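You operate a simulated robot arm through the tools that you are given. There is no shell and no other tool.

You run a simulated two-armed robot. Do the job below in one go: nothing can be reset, and whatever is moved stays where it is left.

## Task
Hold the reject pan on the top of the low table steady with one hand, lift the gold block out of it with the other and set it down on the top of the low table. Set down upright: gold block.

It is judged by the outcome, as a careful person would: the job done as asked, and still so three seconds after it is handed in. It fails if anything else is knocked over, pushed out of place, dropped, spilled or broken.

## Robot
Two 7-joint arms with two-finger parallel grippers on one trunk, on a base that moves. Base frame: it is fixed to the floor where the robot stands at the start and does not move with it; the origin is under the middle of the robot, x ahead of it, y to its left, z up; the surface under the hand at the start is at about z = 360. Units: mm, rad, N and s.
The left shoulder is at the start at [70, 134, 751], the right one opposite. With the tool pointing down near the work surface each hand reaches from about 100 to 640 mm from the robot's upright axis, wherever it stands, measured 20 degrees to its own side. Places, roughly: top of the low table [500, 300, 400]. Payload 1.57 kg a hand.
Tool frame (each hand has its own): the origin (TCP) lies between the finger pads and is the grasp point; the fingertips stand 30 mm ahead of it; z points along the fingers, y is the line along which they close. The gripper opens to 80 mm. The fingers are 17 mm wide and 12 mm thick; the gripper's body (40 by 82 mm) begins 80 mm behind the TCP.
Orientation is that of the tool frame in the base frame, as [roll, pitch, yaw] about the fixed x, y, z axes, in that order (R = Rz(yaw) Ry(pitch) Rx(roll)). With the fingers straight down and closing along the base's y, the tool's x points along the base's -x, its y along +y and its z along -z.

## Interface
- The arms move only by the tool drive_tool. It takes "left_increments", "right_increments" or both (then of equal length, played together; a hand with none holds still); each is a list that holds one entry, the list of rows, each a list of 7 numbers: the closure, from 0 (fully open) to 1 (shut), then the shift along the tool's x, y, z in mm, then the turn, a rotation vector about the tool's x, y, z in rad. In form: [[[claw, dx, dy, dz, wx, wy, wz], ...]]. A call has 1 to 20 rows; each row is the pose to reach, as a shift and turn from the pose commanded when the call began, along the tool's axes at that moment. Rows are played at 5 a second. More than 50 mm and 0.15 rad between two rows, or a gripper value outside its range, and nothing of the call is played. Where a pose cannot be reached the arm comes as near as it can. A force on the tool above 40 N (or 10 N above the force at the start of the call, whichever is more), or a blocked arm, ends the call early, and 0.2 s more pass. Each finger travels about 153 mm/s and halts on what it meets, pressing with about 35 N; the grip force reading is that of the motor and also rises with nothing between the fingers. The clock runs only during rows and for 0.2 s after the last one: add rows that repeat a pose to give the fingers time. It gives the time, the measured TCP pose, the force on the tool (base axes), the opening and the grip force at its end, in the units of the frame above (readings bear some noise), with the torque about the TCP (base axes, N m) and any sound that the robot's microphone picked up.
- Cameras (640 x 400 px; columns grow to the right, rows downward): "scene" is now at [119.8, 3, 953.1]; the picture's right is [0.17, -0.99, 0.00], its down [-0.70, -0.12, -0.70] and it looks along [0.69, 0.12, -0.71] (base axes); focal length 266 px, centre (320, 200). "left" rides on the left gripper at [72, 7, -122] in its tool frame; the picture's right is [-0.09, 1.00, 0.00], its down [-0.84, -0.08, -0.54] and it looks along [-0.54, -0.05, 0.84] (tool axes); focal length 238 px, centre (320, 200). "right" rides on the right gripper at [72, -7, -122] in its tool frame; the picture's right is [0.09, 1.00, 0.00], its down [-0.84, 0.08, -0.54] and it looks along [-0.54, 0.05, 0.84] (tool axes); focal length 238 px, centre (320, 200). There is no depth. A picture from a camera that has moved, and an enlarged one, comes with that camera's place and axes in the base frame and with its lens. The place of the scene camera against the robot may be out by one fixed shift of up to 25 mm in any direction.
- capture(camera): a new picture of that camera. The clock stands still meanwhile.
- move_column(by): slides the trunk up (or, below 0, down) by that many mm; the arms and the scene camera ride with it, the base frame stays. It gives what a move gives, with no picture.
- drive_base(legs): drives the robot by 1 to 6 legs, each [ahead, left, turn to the left] in mm, mm and rad, along the robot's own axes; the way and the turn of a leg run together, so that a leg with both is an arc; at most 1500 mm and 3.142 rad a leg. The arms and the cameras ride along, it lands a little off, and it stops where it bumps. It gives what a move gives.
- pan_tilt(pan, tilt): turns the head with the scene camera to pan (to the left, within 1.501 rad either way) and tilt (down, from -0.506 to 1.204), counted from straight ahead of the robot. It gives what a move gives.
- enlarge(camera, box): a new picture of the part [left, top, right, bottom] of that camera's present view, enlarged. The clock stands still meanwhile.
- close_job(): hands the job in; it is judged then, once.

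Nothing tells you exact positions but the pictures and the camera data. Unless the task says otherwise, let go and move clear before handing in.

The tools are called after ">>>" by a JSON object that holds its "method" and its "body". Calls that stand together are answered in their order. drive_tool: Moves the arms, as the interface text tells. Its arguments: {"type":"object","properties":{"left_increments":{"type":"array","items":{"type":"array","items":{"type":"array","items":{"type":"number"}}}},"right_increments":{"type":"array","items":{"type":"array","items":{"type":"array","items":{"type":"number"}}}}},"required":[]} The other tools are called the same way: move_column (by) moves the trunk up or down; drive_base (legs) drives the base; pan_tilt (pan, tilt) turns the head that bears the scene camera; capture (camera) takes a picture; enlarge (camera, box) takes an enlarged picture of a part of a camera's view; close_job () hands the job in.

At the start:

```text
time_s: 0.0
left_tcp_pos: [421.8, 327.8, 638.9]
left_orientation: [3.141, 0.0, 3.141]
left_force: [-0.4, 0.1, 0.3]
left_ft_torque: [0.02, 0.03, -0.03]
left_grip_width: 80.2
left_finger_force: 0.1
right_tcp_pos: [529.0, -106.6, 707.0]
right_orientation: [-3.141, 0.0, -3.141]
right_force: [0.6, -0.1, -0.5]
right_ft_torque: [0.02, -0.02, -0.01]
right_grip_width: 79.8
right_finger_force: 0.0
trunk travel left (down, up): [-325.0, 615.0]
robot x, y, heading: [-1.5, -1.2, 0.001]
head pan, tilt (commanded): [0.169, 0.792]
```

scene: 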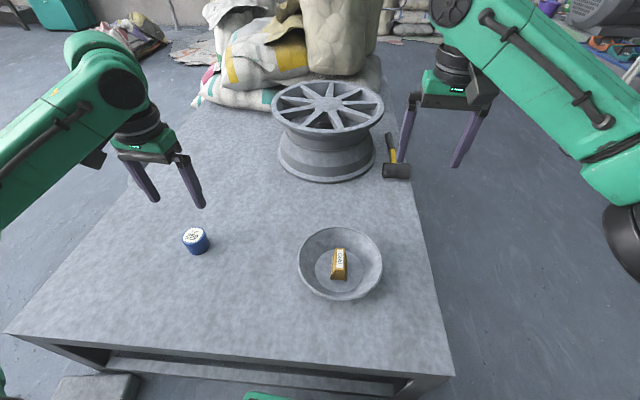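
right: 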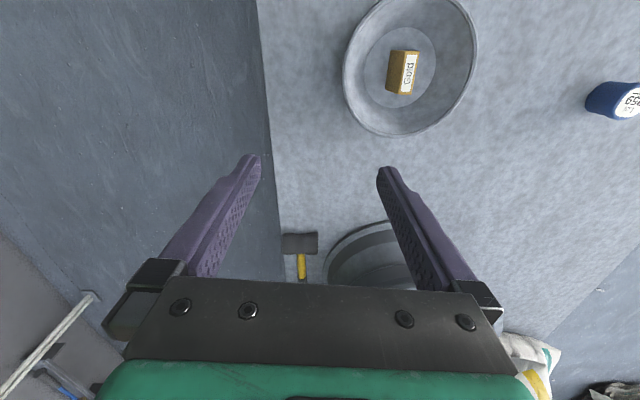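
left: 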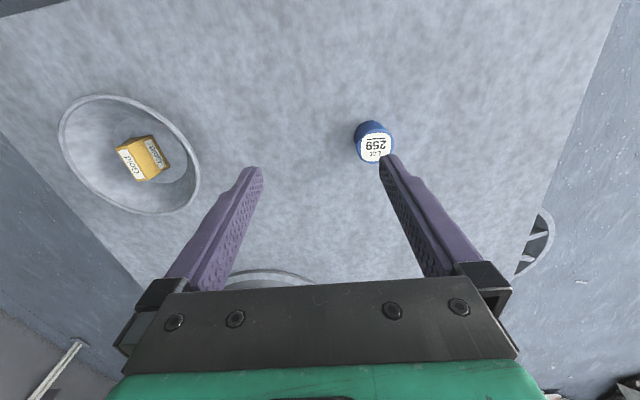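

The reject pan, with the gold block in it, looks to be near (478, 24), and the blue cap is on the left of the table. I'll take enlarged views first to get the block's pose, the pan's rim and the table height.

>>> {"method": "enlarge", "body": {"camera": "scene", "box": [280, 210, 408, 310]}}

>>> {"method": "enlarge", "body": {"camera": "right", "box": [320, 0, 512, 140]}}

>>> {"method": "enlarge", "body": {"camera": "left", "box": [40, 80, 220, 230]}}

```text
4.00 times, centred on (344, 260) of scene
camera zoom: at [119.8, 3.0, 953.1], right [0.17, -0.99, 0.0], down [-0.7, -0.12, -0.7], along [0.69, 0.12, -0.71], focal length 1064 px, centre (224, -40)
```

zoom: 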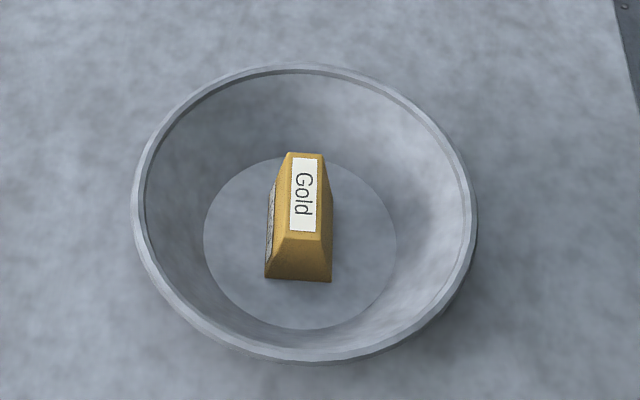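

```text
2.86 times, centred on (416, 70) of right
camera zoom: at [456.6, -114.1, 829.6], right [-0.09, 1.0, 0.0], down [0.84, 0.08, 0.54], along [0.54, 0.05, -0.84], focal length 681 px, centre (46, 571)
```

zoom: 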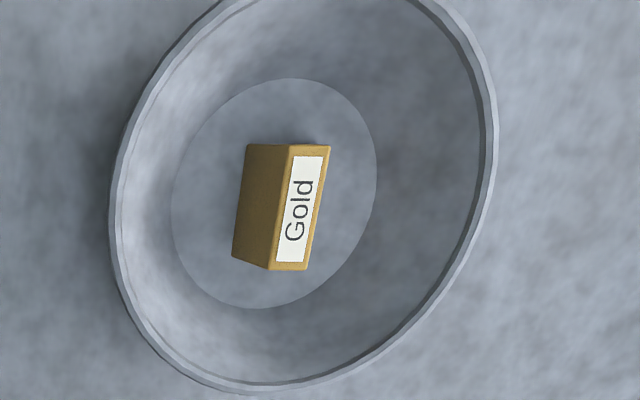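

```text
2.67 times, centred on (130, 155) of left
camera zoom: at [351.0, 334.1, 760.6], right [0.09, 1.0, 0.0], down [0.84, -0.08, 0.54], along [0.54, -0.05, -0.84], focal length 636 px, centre (827, 320)
```

zoom: 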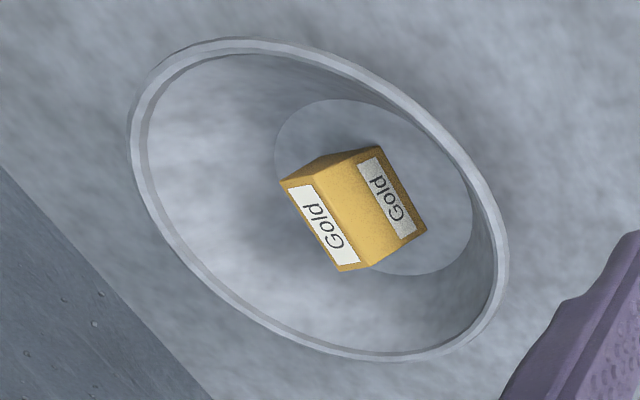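

The block is an upright ingot, about 60 mm long roughly along x, with its top at z≈416. It sits in a pan about 206 mm across, with the rim at z≈411 and the table at z≈360. I'll bring the right hand out beside the pan's right rim, tilted to match the wall, and bring the left hand nearer, turned so it can close on the block's end faces.

>>> {"method": "drive_tool", "body": {"right_increments": [[[0.1, 8, -8, 28, -0.113, 0, 0], [0.2, 16, -16, 56, -0.226, 0, 0], [0.3, 25, -24, 84, -0.34, 0, 0], [0.4, 33, -32, 112, -0.453, 0, 0], [0.45, 42, -38, 140, -0.567, 0, 0], [0.45, 50, -43, 162, -0.68, 0, 0], [0.45, 50, -43, 162, -0.68, 0, 0]]]}}

>>> {"method": "drive_tool", "body": {"left_increments": [[[0, -6, -20, 0, 0, 0, 0.14], [0, -12, -45, 0, 0, 0, 0.28], [0, -18, -70, 0, 0, 0, 0.42], [0, -24, -95, 0, 0, 0, 0.56], [0, -30, -120, 0, 0, 0, 0.7], [0, -36, -145, 0, 0, 0, 0.84], [0, -42, -170, 0, 0, 0, 0.98], [0, -48, -195, 10, 0, 0, 1.12], [0, -54, -215, 20, 0, 0, 1.26], [0, -58, -230, 30, 0, 0, 1.4], [0, -58, -240, 40, 0, 0, 1.466], [0, -58, -240, 40, 0, 0, 1.466]]]}}

```text
time_s: 1.6
left_tcp_pos: [420.9, 327.9, 638.3]
left_orientation: [-3.141, 0.0, 3.141]
left_force: [-1.6, -0.1, -0.7]
left_ft_torque: [0.02, 0.01, 0.01]
left_grip_width: 79.9
left_finger_force: 0.0
right_tcp_pos: [477.1, -149.3, 544.1]
right_orientation: [2.459, 0.0, -3.141]
right_force: [0.2, 0.1, 0.1]
right_ft_torque: [0.02, 0.03, -0.02]
right_grip_width: 43.9
right_finger_force: 0.1
trunk travel left (down, up): [-325.0, 615.0]
robot x, y, heading: [-0.8, 0.0, -0.001]
head pan, tilt (commanded): [0.169, 0.792]
```

```text
time_s: 4.2
left_tcp_pos: [480.7, 87.2, 598.6]
left_orientation: [3.141, 0.001, 1.674]
left_force: [0.4, -0.2, -0.6]
left_ft_torque: [-0.02, -0.03, 0.03]
left_grip_width: 80.3
left_finger_force: 0.0
right_tcp_pos: [478.2, -150.1, 545.1]
right_orientation: [2.462, 0.0, 3.141]
right_force: [-0.1, 0.7, 0.1]
right_ft_torque: [-0.01, 0.02, 0.01]
right_grip_width: 44.1
right_finger_force: 0.2
trunk travel left (down, up): [-325.0, 615.0]
robot x, y, heading: [-0.5, 0.6, -0.0]
head pan, tilt (commanded): [0.169, 0.792]
```

Both hands reached their staging poses. Next I'll take pictures from all three cameras to pin down the rim and the block.

>>> {"method": "capture", "body": {"camera": "right"}}

>>> {"method": "capture", "body": {"camera": "left"}}

>>> {"method": "capture", "body": {"camera": "scene"}}

```text
taken
camera right: at [405.8, -232.0, 636.1], right [-0.09, 0.77, 0.63], down [0.84, -0.28, 0.47], along [0.54, 0.57, -0.62], focal length 238 px, centre (320, 200)
```

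right: 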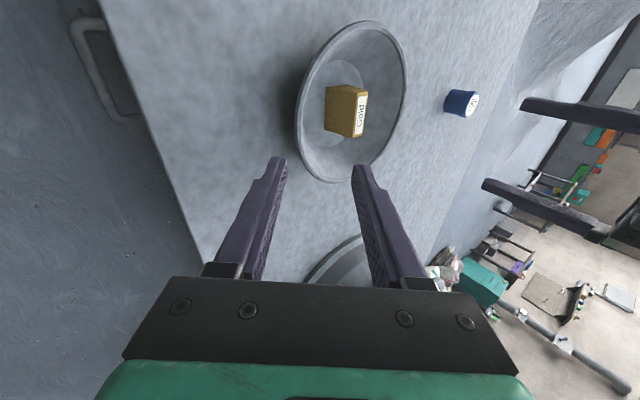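

```text
taken
camera left: at [480.0, 159.5, 720.3], right [1.0, 0.01, 0.0], down [0.01, -0.84, 0.54], along [0.01, -0.54, -0.84], focal length 238 px, centre (320, 200)
```

left: 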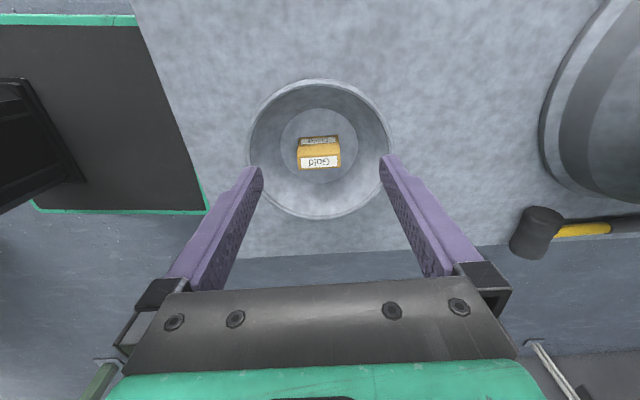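

```text
taken
camera scene: at [119.8, 3.0, 953.1], right [0.17, -0.99, 0.0], down [-0.7, -0.12, -0.7], along [0.69, 0.12, -0.71], focal length 266 px, centre (320, 200)
```

scene: 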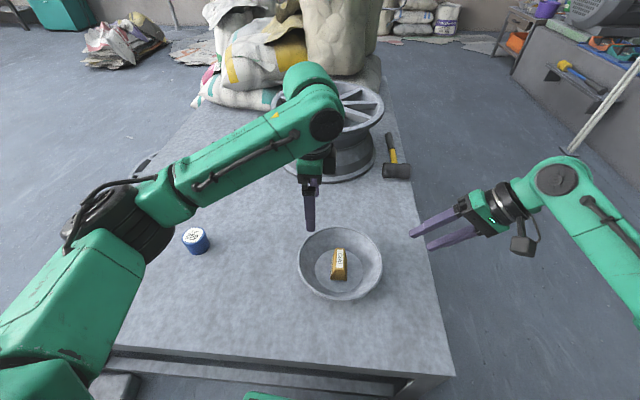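

>>> {"method": "enlarge", "body": {"camera": "left", "box": [240, 70, 400, 225]}}

>>> {"method": "enlarge", "body": {"camera": "right", "box": [270, 10, 430, 190]}}

```text
2.58 times, centred on (320, 148) of left
camera zoom: at [480.0, 159.5, 720.3], right [1.0, 0.01, 0.0], down [0.01, -0.84, 0.54], along [0.01, -0.54, -0.84], focal length 615 px, centre (320, 336)
```

zoom: 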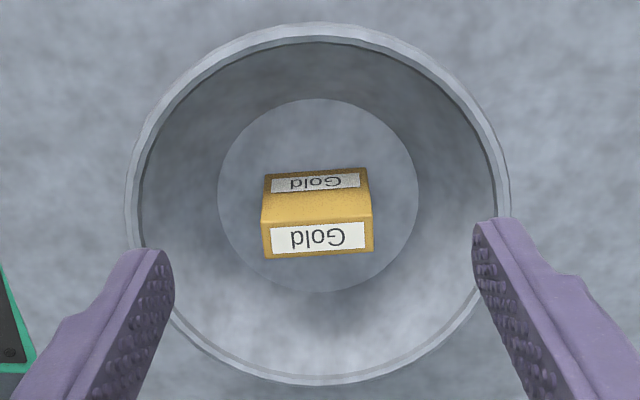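

```text
2.22 times, centred on (350, 100) of right
camera zoom: at [405.8, -232.0, 636.1], right [-0.09, 0.77, 0.63], down [0.84, -0.28, 0.47], along [0.54, 0.57, -0.62], focal length 530 px, centre (253, 422)
```

zoom: 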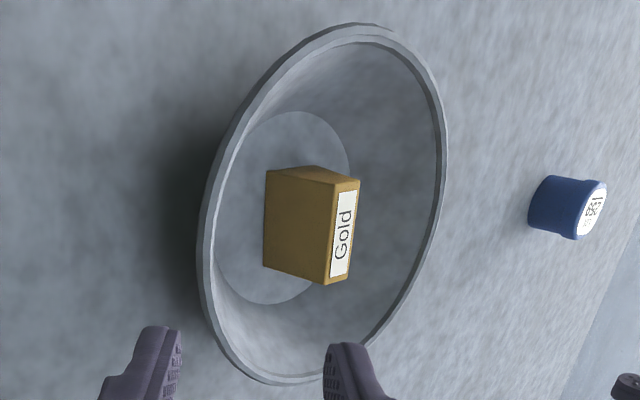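

The pan's centre comes out at (480, 26), with a rim radius of about 103 mm at z≈411. The block is centred at (480, 26), turned about 0.09 rad. I'll bring the right hand in along the wall's slope, stop short of the rim, and check.

>>> {"method": "drive_tool", "body": {"right_increments": [[[0.45, -1, -13, 30, 0, 0, 0], [0.45, -2, -26, 60, 0, 0, 0], [0.45, -2, -26, 90, 0, 0, 0], [0.45, -2, -26, 105, 0, 0, 0], [0.45, -2, -26, 105, 0, 0, 0]]]}}

>>> {"method": "capture", "body": {"camera": "right"}}

>>> {"method": "enlarge", "body": {"camera": "scene", "box": [280, 190, 472, 310]}}

>>> {"method": "capture", "body": {"camera": "left"}}

```text
time_s: 5.4
left_tcp_pos: [480.3, 87.3, 599.0]
left_orientation: [-3.141, 0.0, 1.675]
left_force: [0.5, 0.4, 0.3]
left_ft_torque: [0.02, -0.03, 0.03]
left_grip_width: 80.1
left_finger_force: 0.0
right_tcp_pos: [480.8, -102.5, 447.4]
right_orientation: [2.462, 0.002, -3.141]
right_force: [0.0, 0.8, -0.1]
right_ft_torque: [-0.01, 0.02, 0.0]
right_grip_width: 43.9
right_finger_force: 0.1
trunk travel left (down, up): [-325.0, 615.0]
robot x, y, heading: [1.4, -5.0, -0.002]
head pan, tilt (commanded): [0.169, 0.792]
```

```text
taken
camera right: at [409.0, -185.3, 539.0], right [-0.09, 0.77, 0.63], down [0.84, -0.28, 0.47], along [0.54, 0.57, -0.62], focal length 238 px, centre (320, 200)
```

right: 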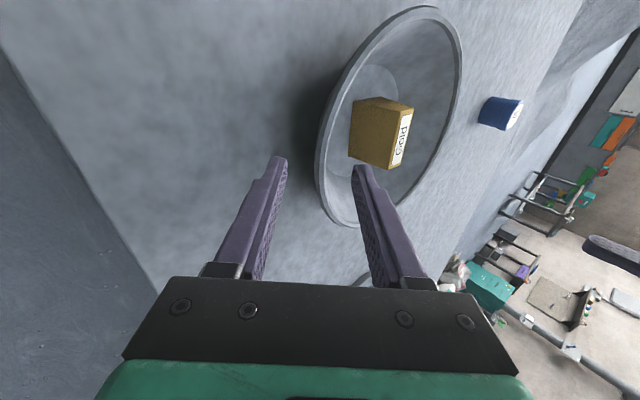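

```text
3.33 times, centred on (376, 250) of scene
camera zoom: at [119.8, 2.9, 953.1], right [0.17, -0.99, 0.0], down [-0.7, -0.12, -0.7], along [0.69, 0.12, -0.71], focal length 886 px, centre (133, 33)
```

zoom: 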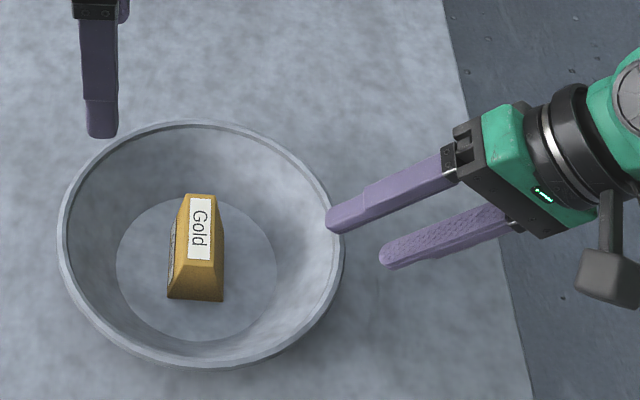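

```text
taken
camera left: at [479.9, 159.8, 720.5], right [1.0, 0.01, 0.0], down [0.01, -0.84, 0.54], along [0.01, -0.54, -0.84], focal length 238 px, centre (320, 200)
```

left: 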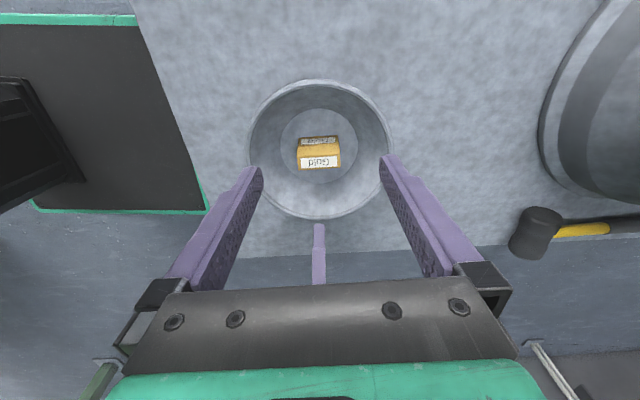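

>>> {"method": "enlarge", "body": {"camera": "right", "box": [260, 100, 400, 240]}}

```text
2.86 times, centred on (330, 170) of right
camera zoom: at [409.0, -185.3, 539.0], right [-0.09, 0.77, 0.63], down [0.84, -0.28, 0.47], along [0.54, 0.57, -0.62], focal length 681 px, centre (291, 286)
```

zoom: 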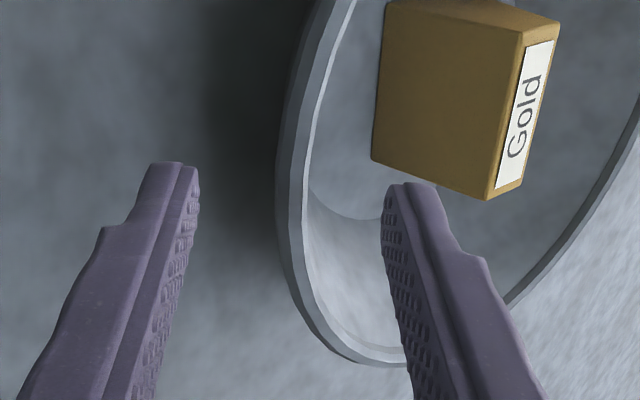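

The rim lies almost exactly on the right tool's axis, midway between the fingers. I'll move forward so the fingers straddle the wall, then close in small steps while watching the force.

>>> {"method": "drive_tool", "body": {"right_increments": [[[0.45, 0, 0, 12, 0, 0, 0], [0.45, 0, 0, 24, 0, 0, 0], [0.45, 0, 0, 35, 0, 0, 0], [0.45, 0, 0, 35, 0, 0, 0], [0.6, 0, 0, 35, 0, 0, 0], [0.7, 0, 0, 35, 0, 0, 0], [0.75, 0, 0, 35, 0, 0, 0], [0.75, 0, 0, 35, 0, 0, 0]]]}}

>>> {"method": "capture", "body": {"camera": "right"}}

>>> {"method": "enlarge", "body": {"camera": "right", "box": [260, 100, 400, 240]}}

>>> {"method": "enlarge", "body": {"camera": "scene", "box": [280, 190, 472, 310]}}

```text
time_s: 7.2
left_tcp_pos: [481.1, 89.1, 598.6]
left_orientation: [3.141, 0.0, 1.675]
left_force: [0.1, 0.4, -0.6]
left_ft_torque: [0.02, 0.04, -0.02]
left_grip_width: 79.9
left_finger_force: 0.2
right_tcp_pos: [480.4, -82.9, 421.2]
right_orientation: [2.462, 0.001, 3.141]
right_force: [-0.4, 0.1, -0.5]
right_ft_torque: [0.02, -0.06, 0.0]
right_grip_width: 19.7
right_finger_force: 0.0
trunk travel left (down, up): [-325.0, 615.0]
robot x, y, heading: [-0.6, -1.2, -0.002]
head pan, tilt (commanded): [0.169, 0.792]
```

```text
taken
camera right: at [408.9, -164.2, 512.2], right [-0.09, 0.77, 0.63], down [0.84, -0.28, 0.47], along [0.54, 0.57, -0.62], focal length 238 px, centre (320, 200)
```

right: 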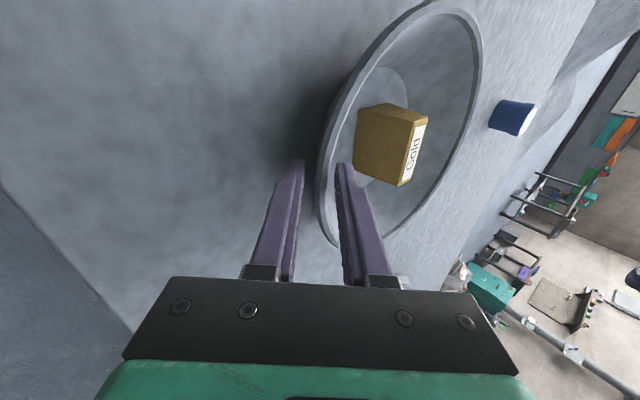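

```text
2.86 times, centred on (330, 170) of right
camera zoom: at [408.9, -164.2, 512.2], right [-0.09, 0.77, 0.63], down [0.84, -0.28, 0.47], along [0.54, 0.57, -0.62], focal length 681 px, centre (291, 286)
```

zoom: 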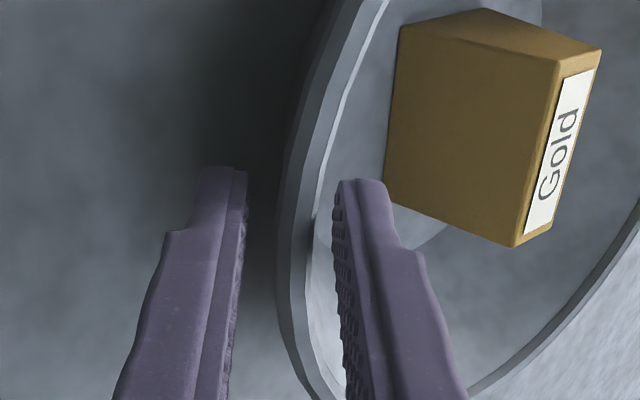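

```text
3.33 times, centred on (376, 250) of scene
camera zoom: at [119.9, 3.0, 953.1], right [0.17, -0.99, 0.0], down [-0.7, -0.12, -0.7], along [0.69, 0.12, -0.71], focal length 886 px, centre (133, 33)
```

zoom: 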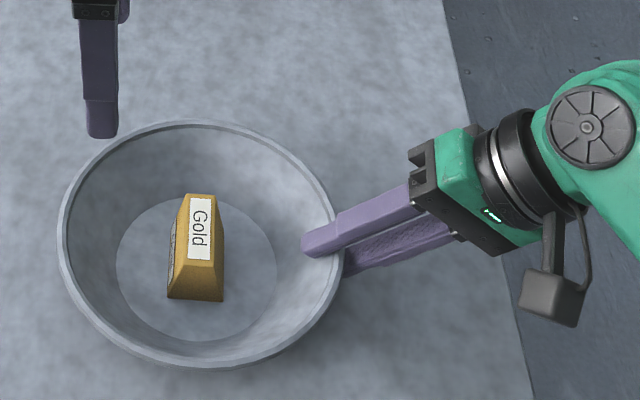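

>>> {"method": "drive_tool", "body": {"right_increments": [[[0.8, 0, 0, 0, 0, 0, 0], [0.83, 0, 0, 0, 0, 0, 0], [0.85, 0, 0, 0, 0, 0, 0], [0.87, 0, 0, 0, 0, 0, 0], [0.88, 0, 0, 0, 0, 0, 0], [0.89, 0, 0, 0, 0, 0, 0], [0.89, 0, 0, 0, 0, 0, 0]]]}}

>>> {"method": "enlarge", "body": {"camera": "right", "box": [260, 100, 400, 240]}}

```text
time_s: 8.8
left_tcp_pos: [480.5, 87.6, 598.0]
left_orientation: [-3.141, -0.001, 1.676]
left_force: [0.1, 0.0, 0.0]
left_ft_torque: [0.02, -0.03, 0.0]
left_grip_width: 79.9
left_finger_force: 0.1
right_tcp_pos: [481.3, -82.1, 420.0]
right_orientation: [2.462, 0.0, 3.141]
right_force: [-0.8, 1.2, 2.0]
right_ft_torque: [0.13, -0.03, 0.0]
right_grip_width: 11.5
right_finger_force: 1.0
trunk travel left (down, up): [-325.0, 615.0]
robot x, y, heading: [0.4, -4.5, -0.001]
head pan, tilt (commanded): [0.169, 0.792]
```

```text
2.86 times, centred on (330, 170) of right
camera zoom: at [408.8, -164.1, 512.4], right [-0.09, 0.77, 0.63], down [0.84, -0.28, 0.47], along [0.54, 0.57, -0.62], focal length 681 px, centre (291, 286)
```

zoom: 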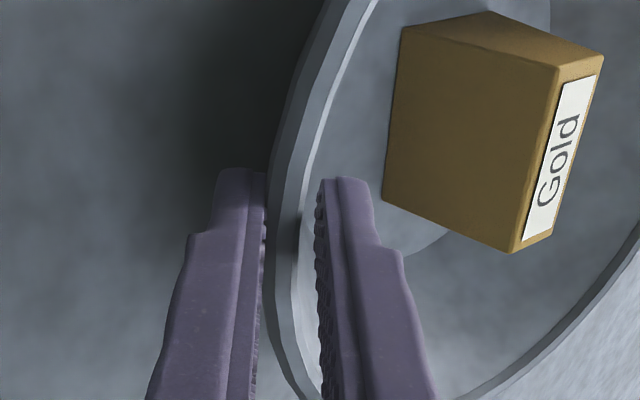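

The inner fingertip met the wall slightly before the outer finger met the lip. I'll reopen a little, add about 0.08 rad of tilt so the pads lie along the wall, and close again.

>>> {"method": "drive_tool", "body": {"right_increments": [[[0.8, 0, 0, 0, 0, 0, 0], [0.78, 0, -0.3, 0, -0.04, 0, 0], [0.78, 0, -0.6, 0, -0.08, 0, 0], [0.8, 0, -0.6, 0, -0.08, 0, 0], [0.83, 0, -0.6, 0, -0.08, 0, 0], [0.85, 0, -0.6, 0, -0.08, 0, 0], [0.87, 0, -0.6, 0, -0.08, 0, 0], [0.88, 0, -0.6, 0, -0.08, 0, 0], [0.89, 0, -0.6, 0, -0.08, 0, 0], [0.89, 0, -0.6, 0, -0.08, 0, 0]]]}}

>>> {"method": "enlarge", "body": {"camera": "right", "box": [260, 100, 400, 240]}}

```text
time_s: 11.0
left_tcp_pos: [479.7, 87.7, 598.5]
left_orientation: [3.14, 0.0, 1.675]
left_force: [0.3, -0.1, -0.1]
left_ft_torque: [-0.03, 0.01, 0.01]
left_grip_width: 79.8
left_finger_force: 0.0
right_tcp_pos: [480.6, -82.4, 421.0]
right_orientation: [2.382, 0.002, -3.141]
right_force: [0.4, 1.5, 2.3]
right_ft_torque: [0.03, -0.04, -0.02]
right_grip_width: 11.1
right_finger_force: 0.9
trunk travel left (down, up): [-325.0, 615.0]
robot x, y, heading: [-0.4, -1.7, -0.002]
head pan, tilt (commanded): [0.169, 0.792]
```

```text
2.86 times, centred on (330, 170) of right
camera zoom: at [408.8, -171.8, 504.6], right [-0.09, 0.72, 0.69], down [0.84, -0.32, 0.45], along [0.54, 0.61, -0.58], focal length 681 px, centre (291, 286)
```

zoom: 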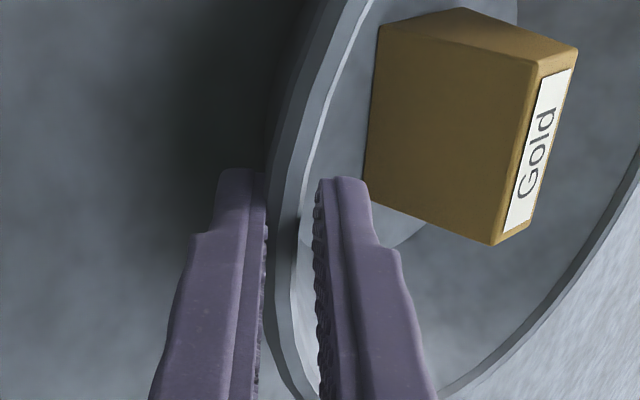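

>>> {"method": "drive_tool", "body": {"right_increments": [[[0.84, 0, 0, 0, 0.02, 0, 0], [0.84, 0, 1.2, 0, 0.02, 0, 0], [0.86, 0, 1.2, 0, 0.02, 0, 0], [0.87, 0, 1.2, 0, 0.02, 0, 0], [0.88, 0, 1.2, 0, 0.02, 0, 0], [0.89, 0, 1.2, 0, 0.02, 0, 0], [0.89, 0, 1.2, 0, 0.02, 0, 0]]]}}

>>> {"method": "enlarge", "body": {"camera": "right", "box": [260, 100, 400, 240]}}

```text
time_s: 12.6
left_tcp_pos: [480.4, 88.2, 599.0]
left_orientation: [-3.141, 0.0, 1.676]
left_force: [0.5, 0.1, 0.1]
left_ft_torque: [-0.01, 0.01, 0.02]
left_grip_width: 80.0
left_finger_force: 0.1
right_tcp_pos: [481.2, -82.6, 421.7]
right_orientation: [2.401, 0.0, -3.142]
right_force: [0.2, 0.6, 1.7]
right_ft_torque: [0.02, 0.0, 0.01]
right_grip_width: 10.7
right_finger_force: 0.9
trunk travel left (down, up): [-325.0, 615.0]
robot x, y, heading: [0.4, -0.0, -0.001]
head pan, tilt (commanded): [0.169, 0.792]
```

```text
2.86 times, centred on (330, 170) of right
camera zoom: at [409.1, -169.3, 507.2], right [-0.09, 0.74, 0.67], down [0.84, -0.31, 0.45], along [0.54, 0.6, -0.59], focal length 681 px, centre (291, 286)
```

zoom: 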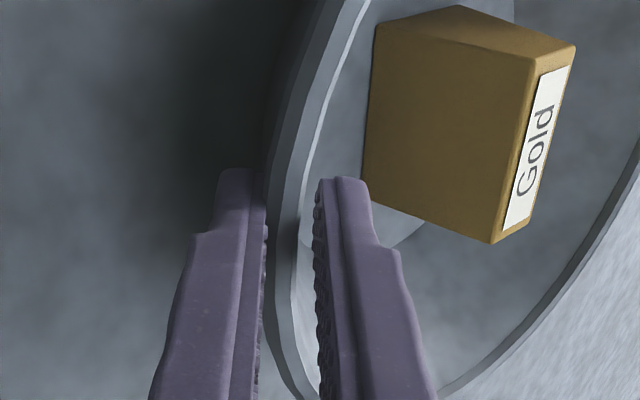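

>>> {"method": "drive_tool", "body": {"right_increments": [[[0.86, 0, 0.6, 0, 0, 0, 0], [0.87, 0, 0.6, 0, 0, 0, 0], [0.88, 0, 0.6, 0, 0, 0, 0], [0.9, 0, 0.6, 0, 0, 0, 0], [0.9, 0, 0.6, 0, 0, 0, 0]]]}}

```text
time_s: 13.8
left_tcp_pos: [480.1, 87.8, 599.9]
left_orientation: [3.141, -0.001, 1.676]
left_force: [0.1, -0.9, -0.3]
left_ft_torque: [0.0, 0.04, -0.01]
left_grip_width: 79.9
left_finger_force: 0.0
right_tcp_pos: [480.1, -80.9, 420.0]
right_orientation: [2.403, -0.001, -3.141]
right_force: [0.3, 1.3, 2.2]
right_ft_torque: [0.05, -0.04, 0.01]
right_grip_width: 9.7
right_finger_force: 0.9
trunk travel left (down, up): [-325.0, 615.0]
robot x, y, heading: [-2.7, 1.7, -0.004]
head pan, tilt (commanded): [0.169, 0.792]
```

>>> {"method": "drive_tool", "body": {"right_increments": [[[0.87, 0, 0.5, 0, 0, 0, 0], [0.87, 0, 1.2, 0, 0, 0, 0], [0.88, 0, 1.2, 0, 0, 0, 0], [0.9, 0, 1.2, 0, 0, 0, 0], [0.9, 0, 1.2, 0, 0, 0, 0]]]}}

>>> {"method": "enlarge", "body": {"camera": "right", "box": [280, 140, 360, 220]}}

>>> {"method": "enlarge", "body": {"camera": "scene", "box": [340, 220, 420, 270]}}

```text
time_s: 15.0
left_tcp_pos: [479.0, 88.8, 600.7]
left_orientation: [3.139, 0.0, 1.675]
left_force: [-0.2, 0.6, 0.7]
left_ft_torque: [-0.01, 0.0, -0.03]
left_grip_width: 80.0
left_finger_force: 0.0
right_tcp_pos: [480.9, -79.3, 421.7]
right_orientation: [2.4, 0.0, -3.14]
right_force: [-0.4, 0.9, 1.1]
right_ft_torque: [-0.01, 0.01, -0.01]
right_grip_width: 8.8
right_finger_force: 0.4
trunk travel left (down, up): [-325.0, 615.0]
robot x, y, heading: [3.6, -2.6, 0.001]
head pan, tilt (commanded): [0.169, 0.792]
```

```text
5.00 times, centred on (320, 180) of right
camera zoom: at [408.9, -168.1, 507.9], right [-0.09, 0.74, 0.67], down [0.84, -0.31, 0.45], along [0.54, 0.6, -0.59], focal length 1192 px, centre (320, 300)
```

zoom: 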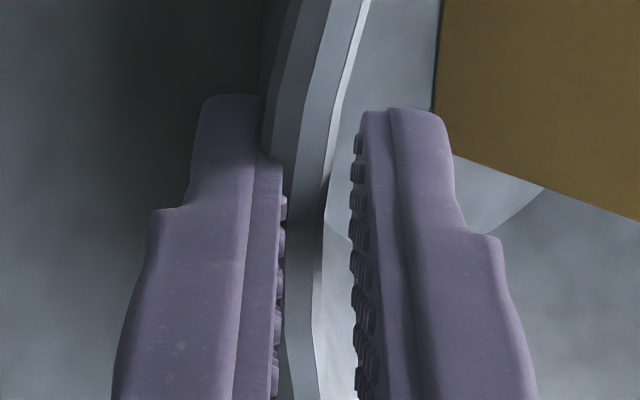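

```text
8.00 times, centred on (380, 245) of scene
camera zoom: at [119.8, 3.0, 953.1], right [0.17, -0.99, 0.0], down [-0.7, -0.12, -0.7], along [0.69, 0.12, -0.71], focal length 2127 px, centre (-160, -160)
```

zoom: 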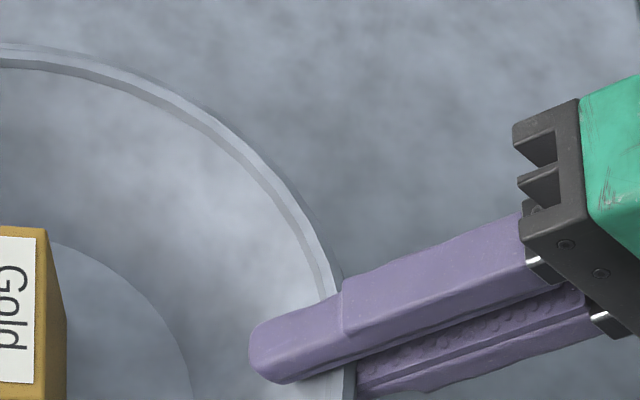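

The readings are nearly balanced now, at about 1 N, and the fingers are just about on the lip from both sides. I'll close to a firm grip and check that the pan stays put.

>>> {"method": "drive_tool", "body": {"right_increments": [[[0.9, 0, 0.4, 0, 0, 0, 0], [0.92, 0, 0.4, 0, 0, 0, 0], [0.93, 0, 0.4, 0, 0, 0, 0], [0.94, 0, 0.4, 0, 0, 0, 0], [0.94, 0, 0.4, 0, 0, 0, 0]]]}}

>>> {"method": "enlarge", "body": {"camera": "right", "box": [280, 140, 360, 220]}}

>>> {"method": "enlarge", "body": {"camera": "left", "box": [240, 70, 400, 225]}}

```text
time_s: 16.2
left_tcp_pos: [479.7, 87.9, 599.8]
left_orientation: [3.141, -0.002, 1.676]
left_force: [0.9, -0.5, -0.4]
left_ft_torque: [-0.02, 0.02, 0.01]
left_grip_width: 80.2
left_finger_force: 0.1
right_tcp_pos: [479.7, -80.0, 421.3]
right_orientation: [2.405, 0.001, -3.141]
right_force: [0.8, -0.4, -3.0]
right_ft_torque: [-0.21, 0.0, -0.03]
right_grip_width: 6.2
right_finger_force: 26.4
trunk travel left (down, up): [-325.0, 615.0]
robot x, y, heading: [0.1, -1.0, 0.001]
head pan, tilt (commanded): [0.169, 0.792]
```

```text
5.00 times, centred on (320, 180) of right
camera zoom: at [409.0, -168.0, 508.0], right [-0.09, 0.74, 0.67], down [0.84, -0.31, 0.45], along [0.54, 0.6, -0.59], focal length 1192 px, centre (320, 300)
```

zoom: 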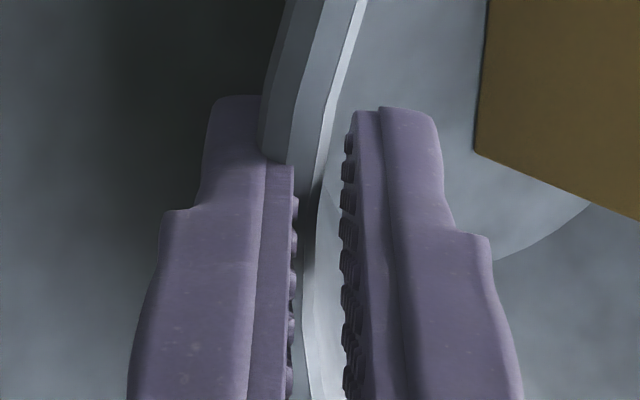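

```text
2.58 times, centred on (320, 148) of left
camera zoom: at [480.1, 159.8, 720.3], right [1.0, 0.01, 0.0], down [0.01, -0.84, 0.54], along [0.01, -0.54, -0.84], focal length 615 px, centre (320, 336)
```

zoom: 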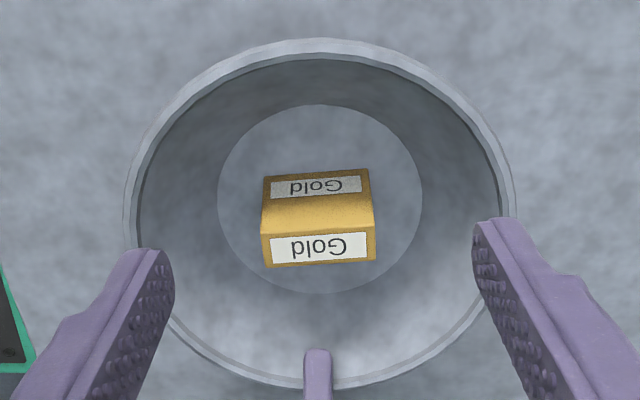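

The grip is firm, but closing it tipped the pan slightly: the far (+y) side rose about 0.06 rad because the tool was tilted a bit more than the wall. I'll turn the gripped tool back by the same amount to lay the pan flat again.

>>> {"method": "drive_tool", "body": {"right_increments": [[[0.94, 0, 0.2, 0, 0.01, 0, 0], [0.94, 0, 0.4, 0, 0.02, 0, 0], [0.94, 0, 0.6, 0, 0.03, 0, 0], [0.94, 0, 0.8, 0, 0.04, 0, 0], [0.94, 0, 0.8, 0, 0.04, 0, 0]]]}}

>>> {"method": "enlarge", "body": {"camera": "left", "box": [240, 70, 400, 225]}}

>>> {"method": "enlarge", "body": {"camera": "scene", "box": [280, 210, 408, 310]}}

```text
time_s: 17.4
left_tcp_pos: [480.9, 87.3, 598.2]
left_orientation: [-3.14, 0.0, 1.675]
left_force: [0.5, -0.4, 0.1]
left_ft_torque: [0.01, 0.0, 0.01]
left_grip_width: 79.9
left_finger_force: 0.0
right_tcp_pos: [480.2, -80.4, 422.4]
right_orientation: [2.441, -0.001, 3.141]
right_force: [-1.2, 0.3, -1.9]
right_ft_torque: [-0.27, 0.0, -0.02]
right_grip_width: 6.3
right_finger_force: 26.4
trunk travel left (down, up): [-325.0, 615.0]
robot x, y, heading: [0.2, 1.5, -0.004]
head pan, tilt (commanded): [0.169, 0.792]
```

```text
2.58 times, centred on (320, 148) of left
camera zoom: at [480.1, 159.8, 720.3], right [1.0, 0.01, 0.0], down [0.01, -0.84, 0.54], along [0.01, -0.54, -0.84], focal length 615 px, centre (320, 336)
```

zoom: 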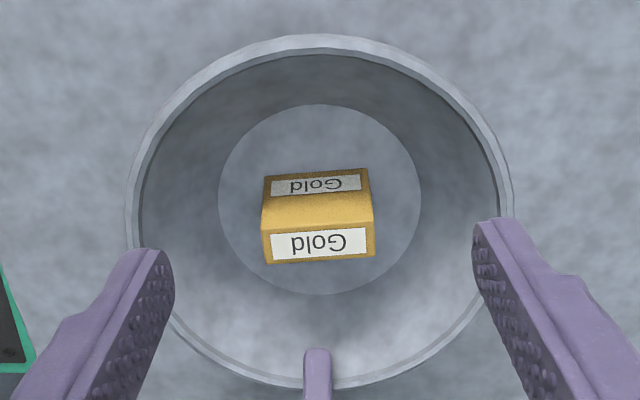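

```text
4.00 times, centred on (344, 260) of scene
camera zoom: at [120.1, 3.0, 953.1], right [0.17, -0.99, 0.0], down [-0.7, -0.12, -0.7], along [0.69, 0.12, -0.71], focal length 1064 px, centre (224, -40)
```

zoom: 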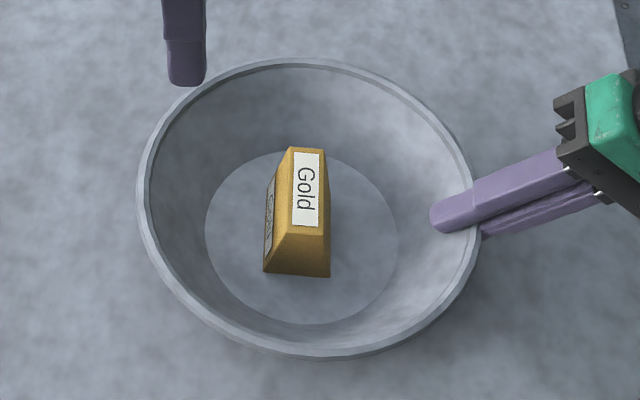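

>>> {"method": "drive_tool", "body": {"right_increments": [[[0.94, 0, 0.2, 0, 0.01, 0, 0], [0.94, 0, 0.4, 0, 0.02, 0, 0], [0.94, 0, 0.6, 0, 0.03, 0, 0], [0.94, 0, 0.8, 0, 0.04, 0, 0], [0.94, 0, 0.8, 0, 0.04, 0, 0]]]}}

>>> {"method": "enlarge", "body": {"camera": "left", "box": [240, 70, 400, 225]}}

>>> {"method": "enlarge", "body": {"camera": "scene", "box": [280, 210, 408, 310]}}

```text
time_s: 18.6
left_tcp_pos: [479.8, 86.9, 597.8]
left_orientation: [3.141, 0.002, 1.675]
left_force: [0.0, 1.0, 0.3]
left_ft_torque: [-0.02, -0.02, 0.01]
left_grip_width: 79.9
left_finger_force: 0.2
right_tcp_pos: [480.7, -78.7, 423.0]
right_orientation: [2.483, 0.0, 3.141]
right_force: [-0.3, -0.2, -2.6]
right_ft_torque: [-0.24, 0.03, 0.03]
right_grip_width: 6.1
right_finger_force: 26.3
trunk travel left (down, up): [-325.0, 615.0]
robot x, y, heading: [0.9, 0.9, -0.001]
head pan, tilt (commanded): [0.169, 0.792]
```

```text
2.58 times, centred on (320, 148) of left
camera zoom: at [480.1, 159.8, 720.3], right [1.0, 0.01, 0.0], down [0.01, -0.84, 0.54], along [0.01, -0.54, -0.84], focal length 615 px, centre (320, 336)
```

zoom: 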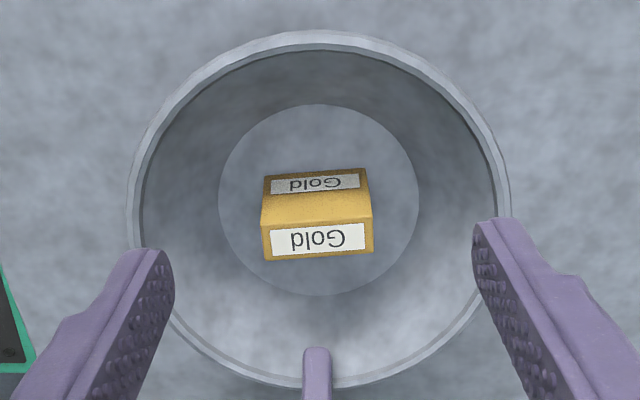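

```text
4.00 times, centred on (344, 260) of scene
camera zoom: at [120.1, 3.0, 953.1], right [0.17, -0.99, 0.0], down [-0.7, -0.12, -0.7], along [0.69, 0.12, -0.71], focal length 1064 px, centre (224, -40)
```

zoom: 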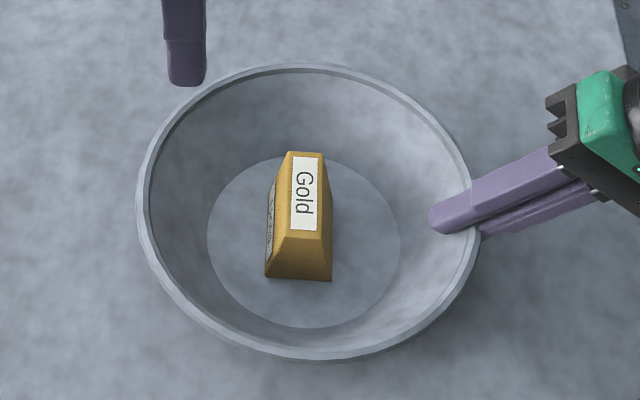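

>>> {"method": "drive_tool", "body": {"right_increments": [[[0.94, 0, -0.1, 0.4, 0.01, 0, 0], [0.94, 0, -0.2, 0.8, 0.02, 0, 0], [0.94, 0, -0.3, 1.2, 0.03, 0, 0], [0.94, 0, -0.3, 1.2, 0.03, 0, 0]]]}}

>>> {"method": "enlarge", "body": {"camera": "left", "box": [240, 70, 400, 225]}}

>>> {"method": "enlarge", "body": {"camera": "scene", "box": [280, 210, 408, 310]}}

```text
time_s: 19.6
left_tcp_pos: [480.0, 88.4, 598.9]
left_orientation: [3.141, 0.001, 1.677]
left_force: [-0.5, 0.7, 0.5]
left_ft_torque: [-0.02, 0.01, 0.0]
left_grip_width: 80.1
left_finger_force: 0.0
right_tcp_pos: [480.5, -78.2, 422.7]
right_orientation: [2.51, 0.003, 3.141]
right_force: [0.3, 1.8, 6.5]
right_ft_torque: [0.74, -0.04, 0.01]
right_grip_width: 6.6
right_finger_force: 26.3
trunk travel left (down, up): [-325.0, 615.0]
robot x, y, heading: [-3.5, 2.7, -0.002]
head pan, tilt (commanded): [0.169, 0.792]
```

```text
2.58 times, centred on (320, 148) of left
camera zoom: at [479.4, 160.0, 721.0], right [1.0, 0.01, 0.0], down [0.01, -0.84, 0.54], along [0.01, -0.54, -0.84], focal length 615 px, centre (320, 336)
```

zoom: 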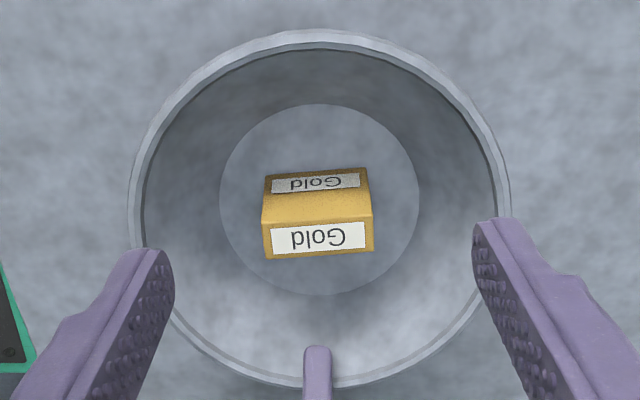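

```text
4.00 times, centred on (344, 260) of scene
camera zoom: at [119.1, 3.2, 953.3], right [0.17, -0.99, 0.0], down [-0.7, -0.12, -0.7], along [0.69, 0.12, -0.71], focal length 1064 px, centre (224, -40)
```

zoom: 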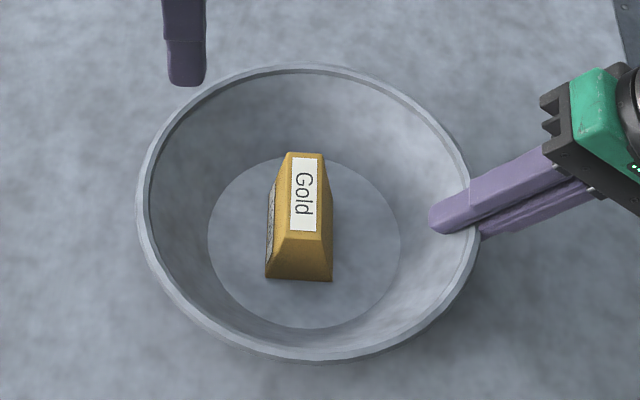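

The pan is lying flat again: the force has turned to the table pushing back, and the block appears where it was at first. I'll ease off the last bit of turn so the hand isn't levering the pan, then check.

>>> {"method": "drive_tool", "body": {"right_increments": [[[0.94, 0, 0, 0, -0.006, 0, 0], [0.94, 0, -0.1, -0.2, -0.012, 0, 0], [0.94, 0, -0.1, -0.2, -0.012, 0, 0]]]}}

>>> {"method": "enlarge", "body": {"camera": "right", "box": [260, 100, 400, 240]}}

```text
time_s: 20.4
left_tcp_pos: [480.1, 87.9, 601.1]
left_orientation: [-3.141, 0.0, 1.676]
left_force: [-0.4, 0.7, -0.5]
left_ft_torque: [-0.02, 0.0, -0.01]
left_grip_width: 79.9
left_finger_force: 0.1
right_tcp_pos: [479.4, -78.2, 422.8]
right_orientation: [2.5, 0.002, -3.141]
right_force: [2.2, 2.9, 8.7]
right_ft_torque: [0.5, -0.18, -0.09]
right_grip_width: 6.6
right_finger_force: 26.0
trunk travel left (down, up): [-325.0, 615.0]
robot x, y, heading: [2.8, -1.0, -0.001]
head pan, tilt (commanded): [0.169, 0.792]
```

```text
2.86 times, centred on (330, 170) of right
camera zoom: at [408.1, -157.6, 516.7], right [-0.09, 0.8, 0.6], down [0.84, -0.26, 0.48], along [0.54, 0.54, -0.64], focal length 681 px, centre (291, 286)
```

zoom: 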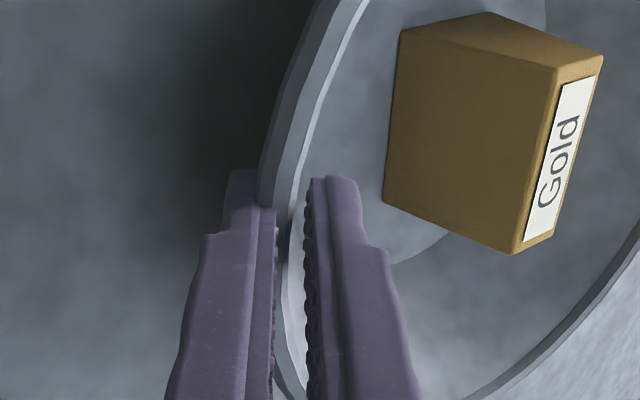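

>>> {"method": "drive_tool", "body": {"right_increments": [[[0.94, 0, 0.2, -0.3, -0.003, 0, 0], [0.94, 0, 0.4, -0.5, -0.006, 0, 0], [0.94, 0, 0.4, -0.5, -0.006, 0, 0]]]}}

>>> {"method": "enlarge", "body": {"camera": "left", "box": [240, 70, 400, 225]}}

>>> {"method": "enlarge", "body": {"camera": "scene", "box": [280, 210, 408, 310]}}

```text
time_s: 21.2
left_tcp_pos: [480.3, 87.0, 599.5]
left_orientation: [3.141, 0.0, 1.676]
left_force: [-1.5, 0.3, 0.2]
left_ft_torque: [-0.01, 0.01, 0.0]
left_grip_width: 80.1
left_finger_force: 0.1
right_tcp_pos: [479.0, -79.6, 421.4]
right_orientation: [2.496, 0.0, 3.141]
right_force: [2.7, 0.8, 6.3]
right_ft_torque: [0.21, -0.2, -0.06]
right_grip_width: 6.5
right_finger_force: 25.9
trunk travel left (down, up): [-325.0, 615.0]
robot x, y, heading: [-1.4, 1.8, -0.0]
head pan, tilt (commanded): [0.169, 0.792]
```

```text
2.58 times, centred on (320, 148) of left
camera zoom: at [479.5, 159.9, 720.8], right [1.0, 0.01, 0.0], down [0.01, -0.84, 0.54], along [0.01, -0.54, -0.84], focal length 615 px, centre (320, 336)
```

zoom: 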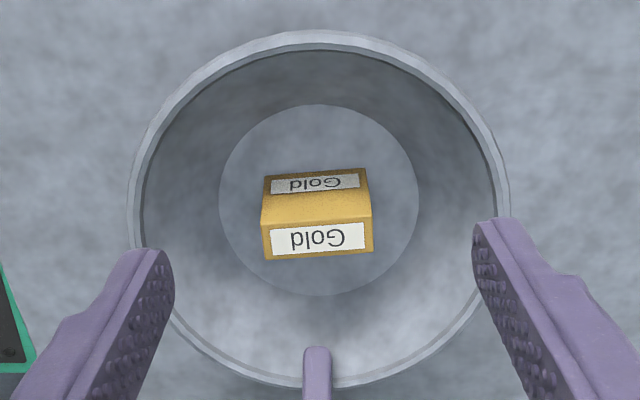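

```text
4.00 times, centred on (344, 260) of scene
camera zoom: at [119.2, 3.1, 953.2], right [0.17, -0.99, 0.0], down [-0.7, -0.12, -0.7], along [0.69, 0.12, -0.71], focal length 1064 px, centre (224, -40)
```

zoom: 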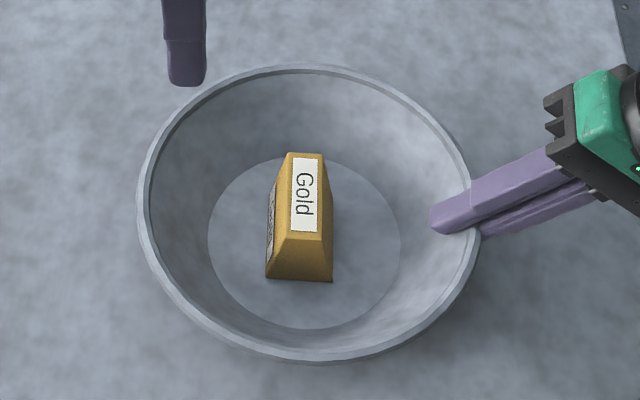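

The right hand now holds the pan flat and steady. I'll bring the left hand over the block and stop just above it to check the alignment.

>>> {"method": "drive_tool", "body": {"left_increments": [[[0, -20, -2.1, 0, 0, 0, 0.012], [0, -42, -4.3, 0, 0, 0, 0.012], [0, -61.5, -6.3, 0, 0, 0, 0.012], [0, -61.5, -6.3, 40, 0, 0, 0.012], [0, -61.5, -6.3, 80, 0, 0, 0.012], [0, -61.5, -6.3, 120, 0, 0, 0.012], [0, -61.5, -6.3, 128, 0, 0, 0.012], [0, -61.5, -6.3, 128, 0, 0, 0.012]]]}}

>>> {"method": "capture", "body": {"camera": "left"}}

>>> {"method": "enlarge", "body": {"camera": "left", "box": [200, 80, 440, 230]}}

>>> {"method": "capture", "body": {"camera": "scene"}}

>>> {"method": "capture", "body": {"camera": "right"}}

```text
time_s: 23.0
left_tcp_pos: [478.7, 26.1, 471.4]
left_orientation: [-3.14, 0.001, 1.664]
left_force: [0.8, 0.6, 0.1]
left_ft_torque: [-0.03, -0.01, 0.0]
left_grip_width: 80.0
left_finger_force: 0.0
right_tcp_pos: [479.6, -78.5, 423.0]
right_orientation: [2.494, 0.001, 3.141]
right_force: [-1.8, -1.8, 6.2]
right_ft_torque: [0.13, 0.11, 0.12]
right_grip_width: 6.2
right_finger_force: 25.9
trunk travel left (down, up): [-325.0, 615.0]
robot x, y, heading: [1.0, -4.0, 0.0]
head pan, tilt (commanded): [0.169, 0.792]
```

```text
taken
camera left: at [479.1, 97.4, 592.9], right [1.0, 0.0, 0.0], down [0.0, -0.84, 0.54], along [0.0, -0.54, -0.84], focal length 238 px, centre (320, 200)
```

left: 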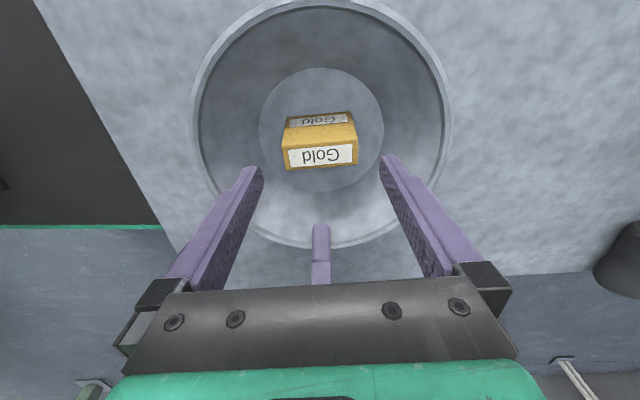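

```text
2.67 times, centred on (320, 155) of left
camera zoom: at [479.1, 97.4, 592.9], right [1.0, 0.0, 0.0], down [0.0, -0.84, 0.54], along [0.0, -0.54, -0.84], focal length 636 px, centre (320, 320)
```

zoom: 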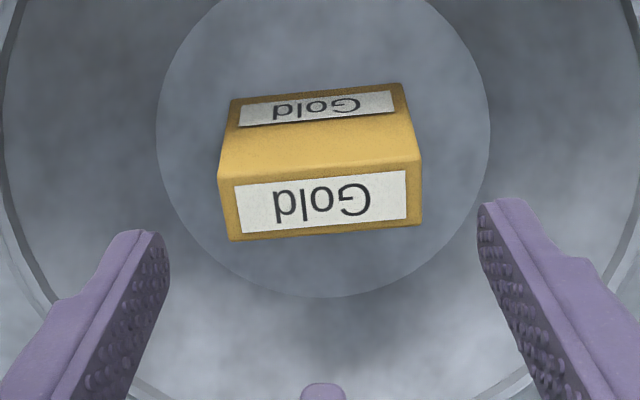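

```text
taken
camera scene: at [119.0, 2.8, 953.2], right [0.17, -0.99, 0.0], down [-0.7, -0.12, -0.7], along [0.69, 0.12, -0.71], focal length 266 px, centre (320, 200)
```

scene: 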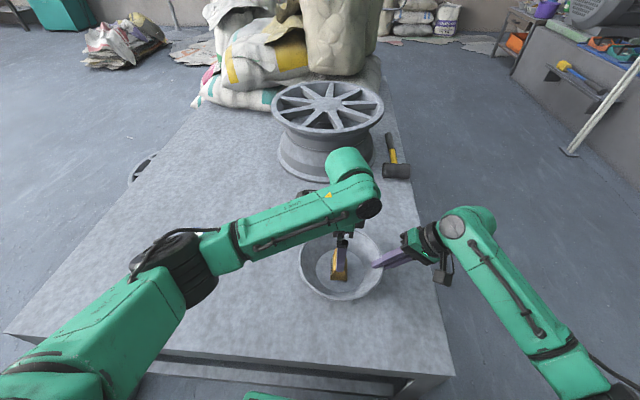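

```text
taken
camera right: at [407.9, -158.4, 516.4], right [-0.09, 0.79, 0.6], down [0.84, -0.26, 0.48], along [0.54, 0.55, -0.64], focal length 238 px, centre (320, 200)
```

right: 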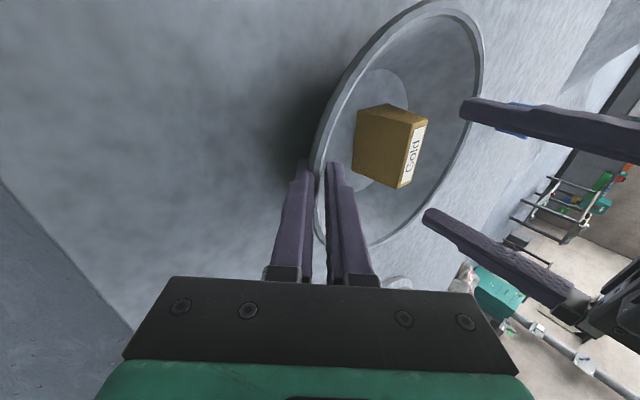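

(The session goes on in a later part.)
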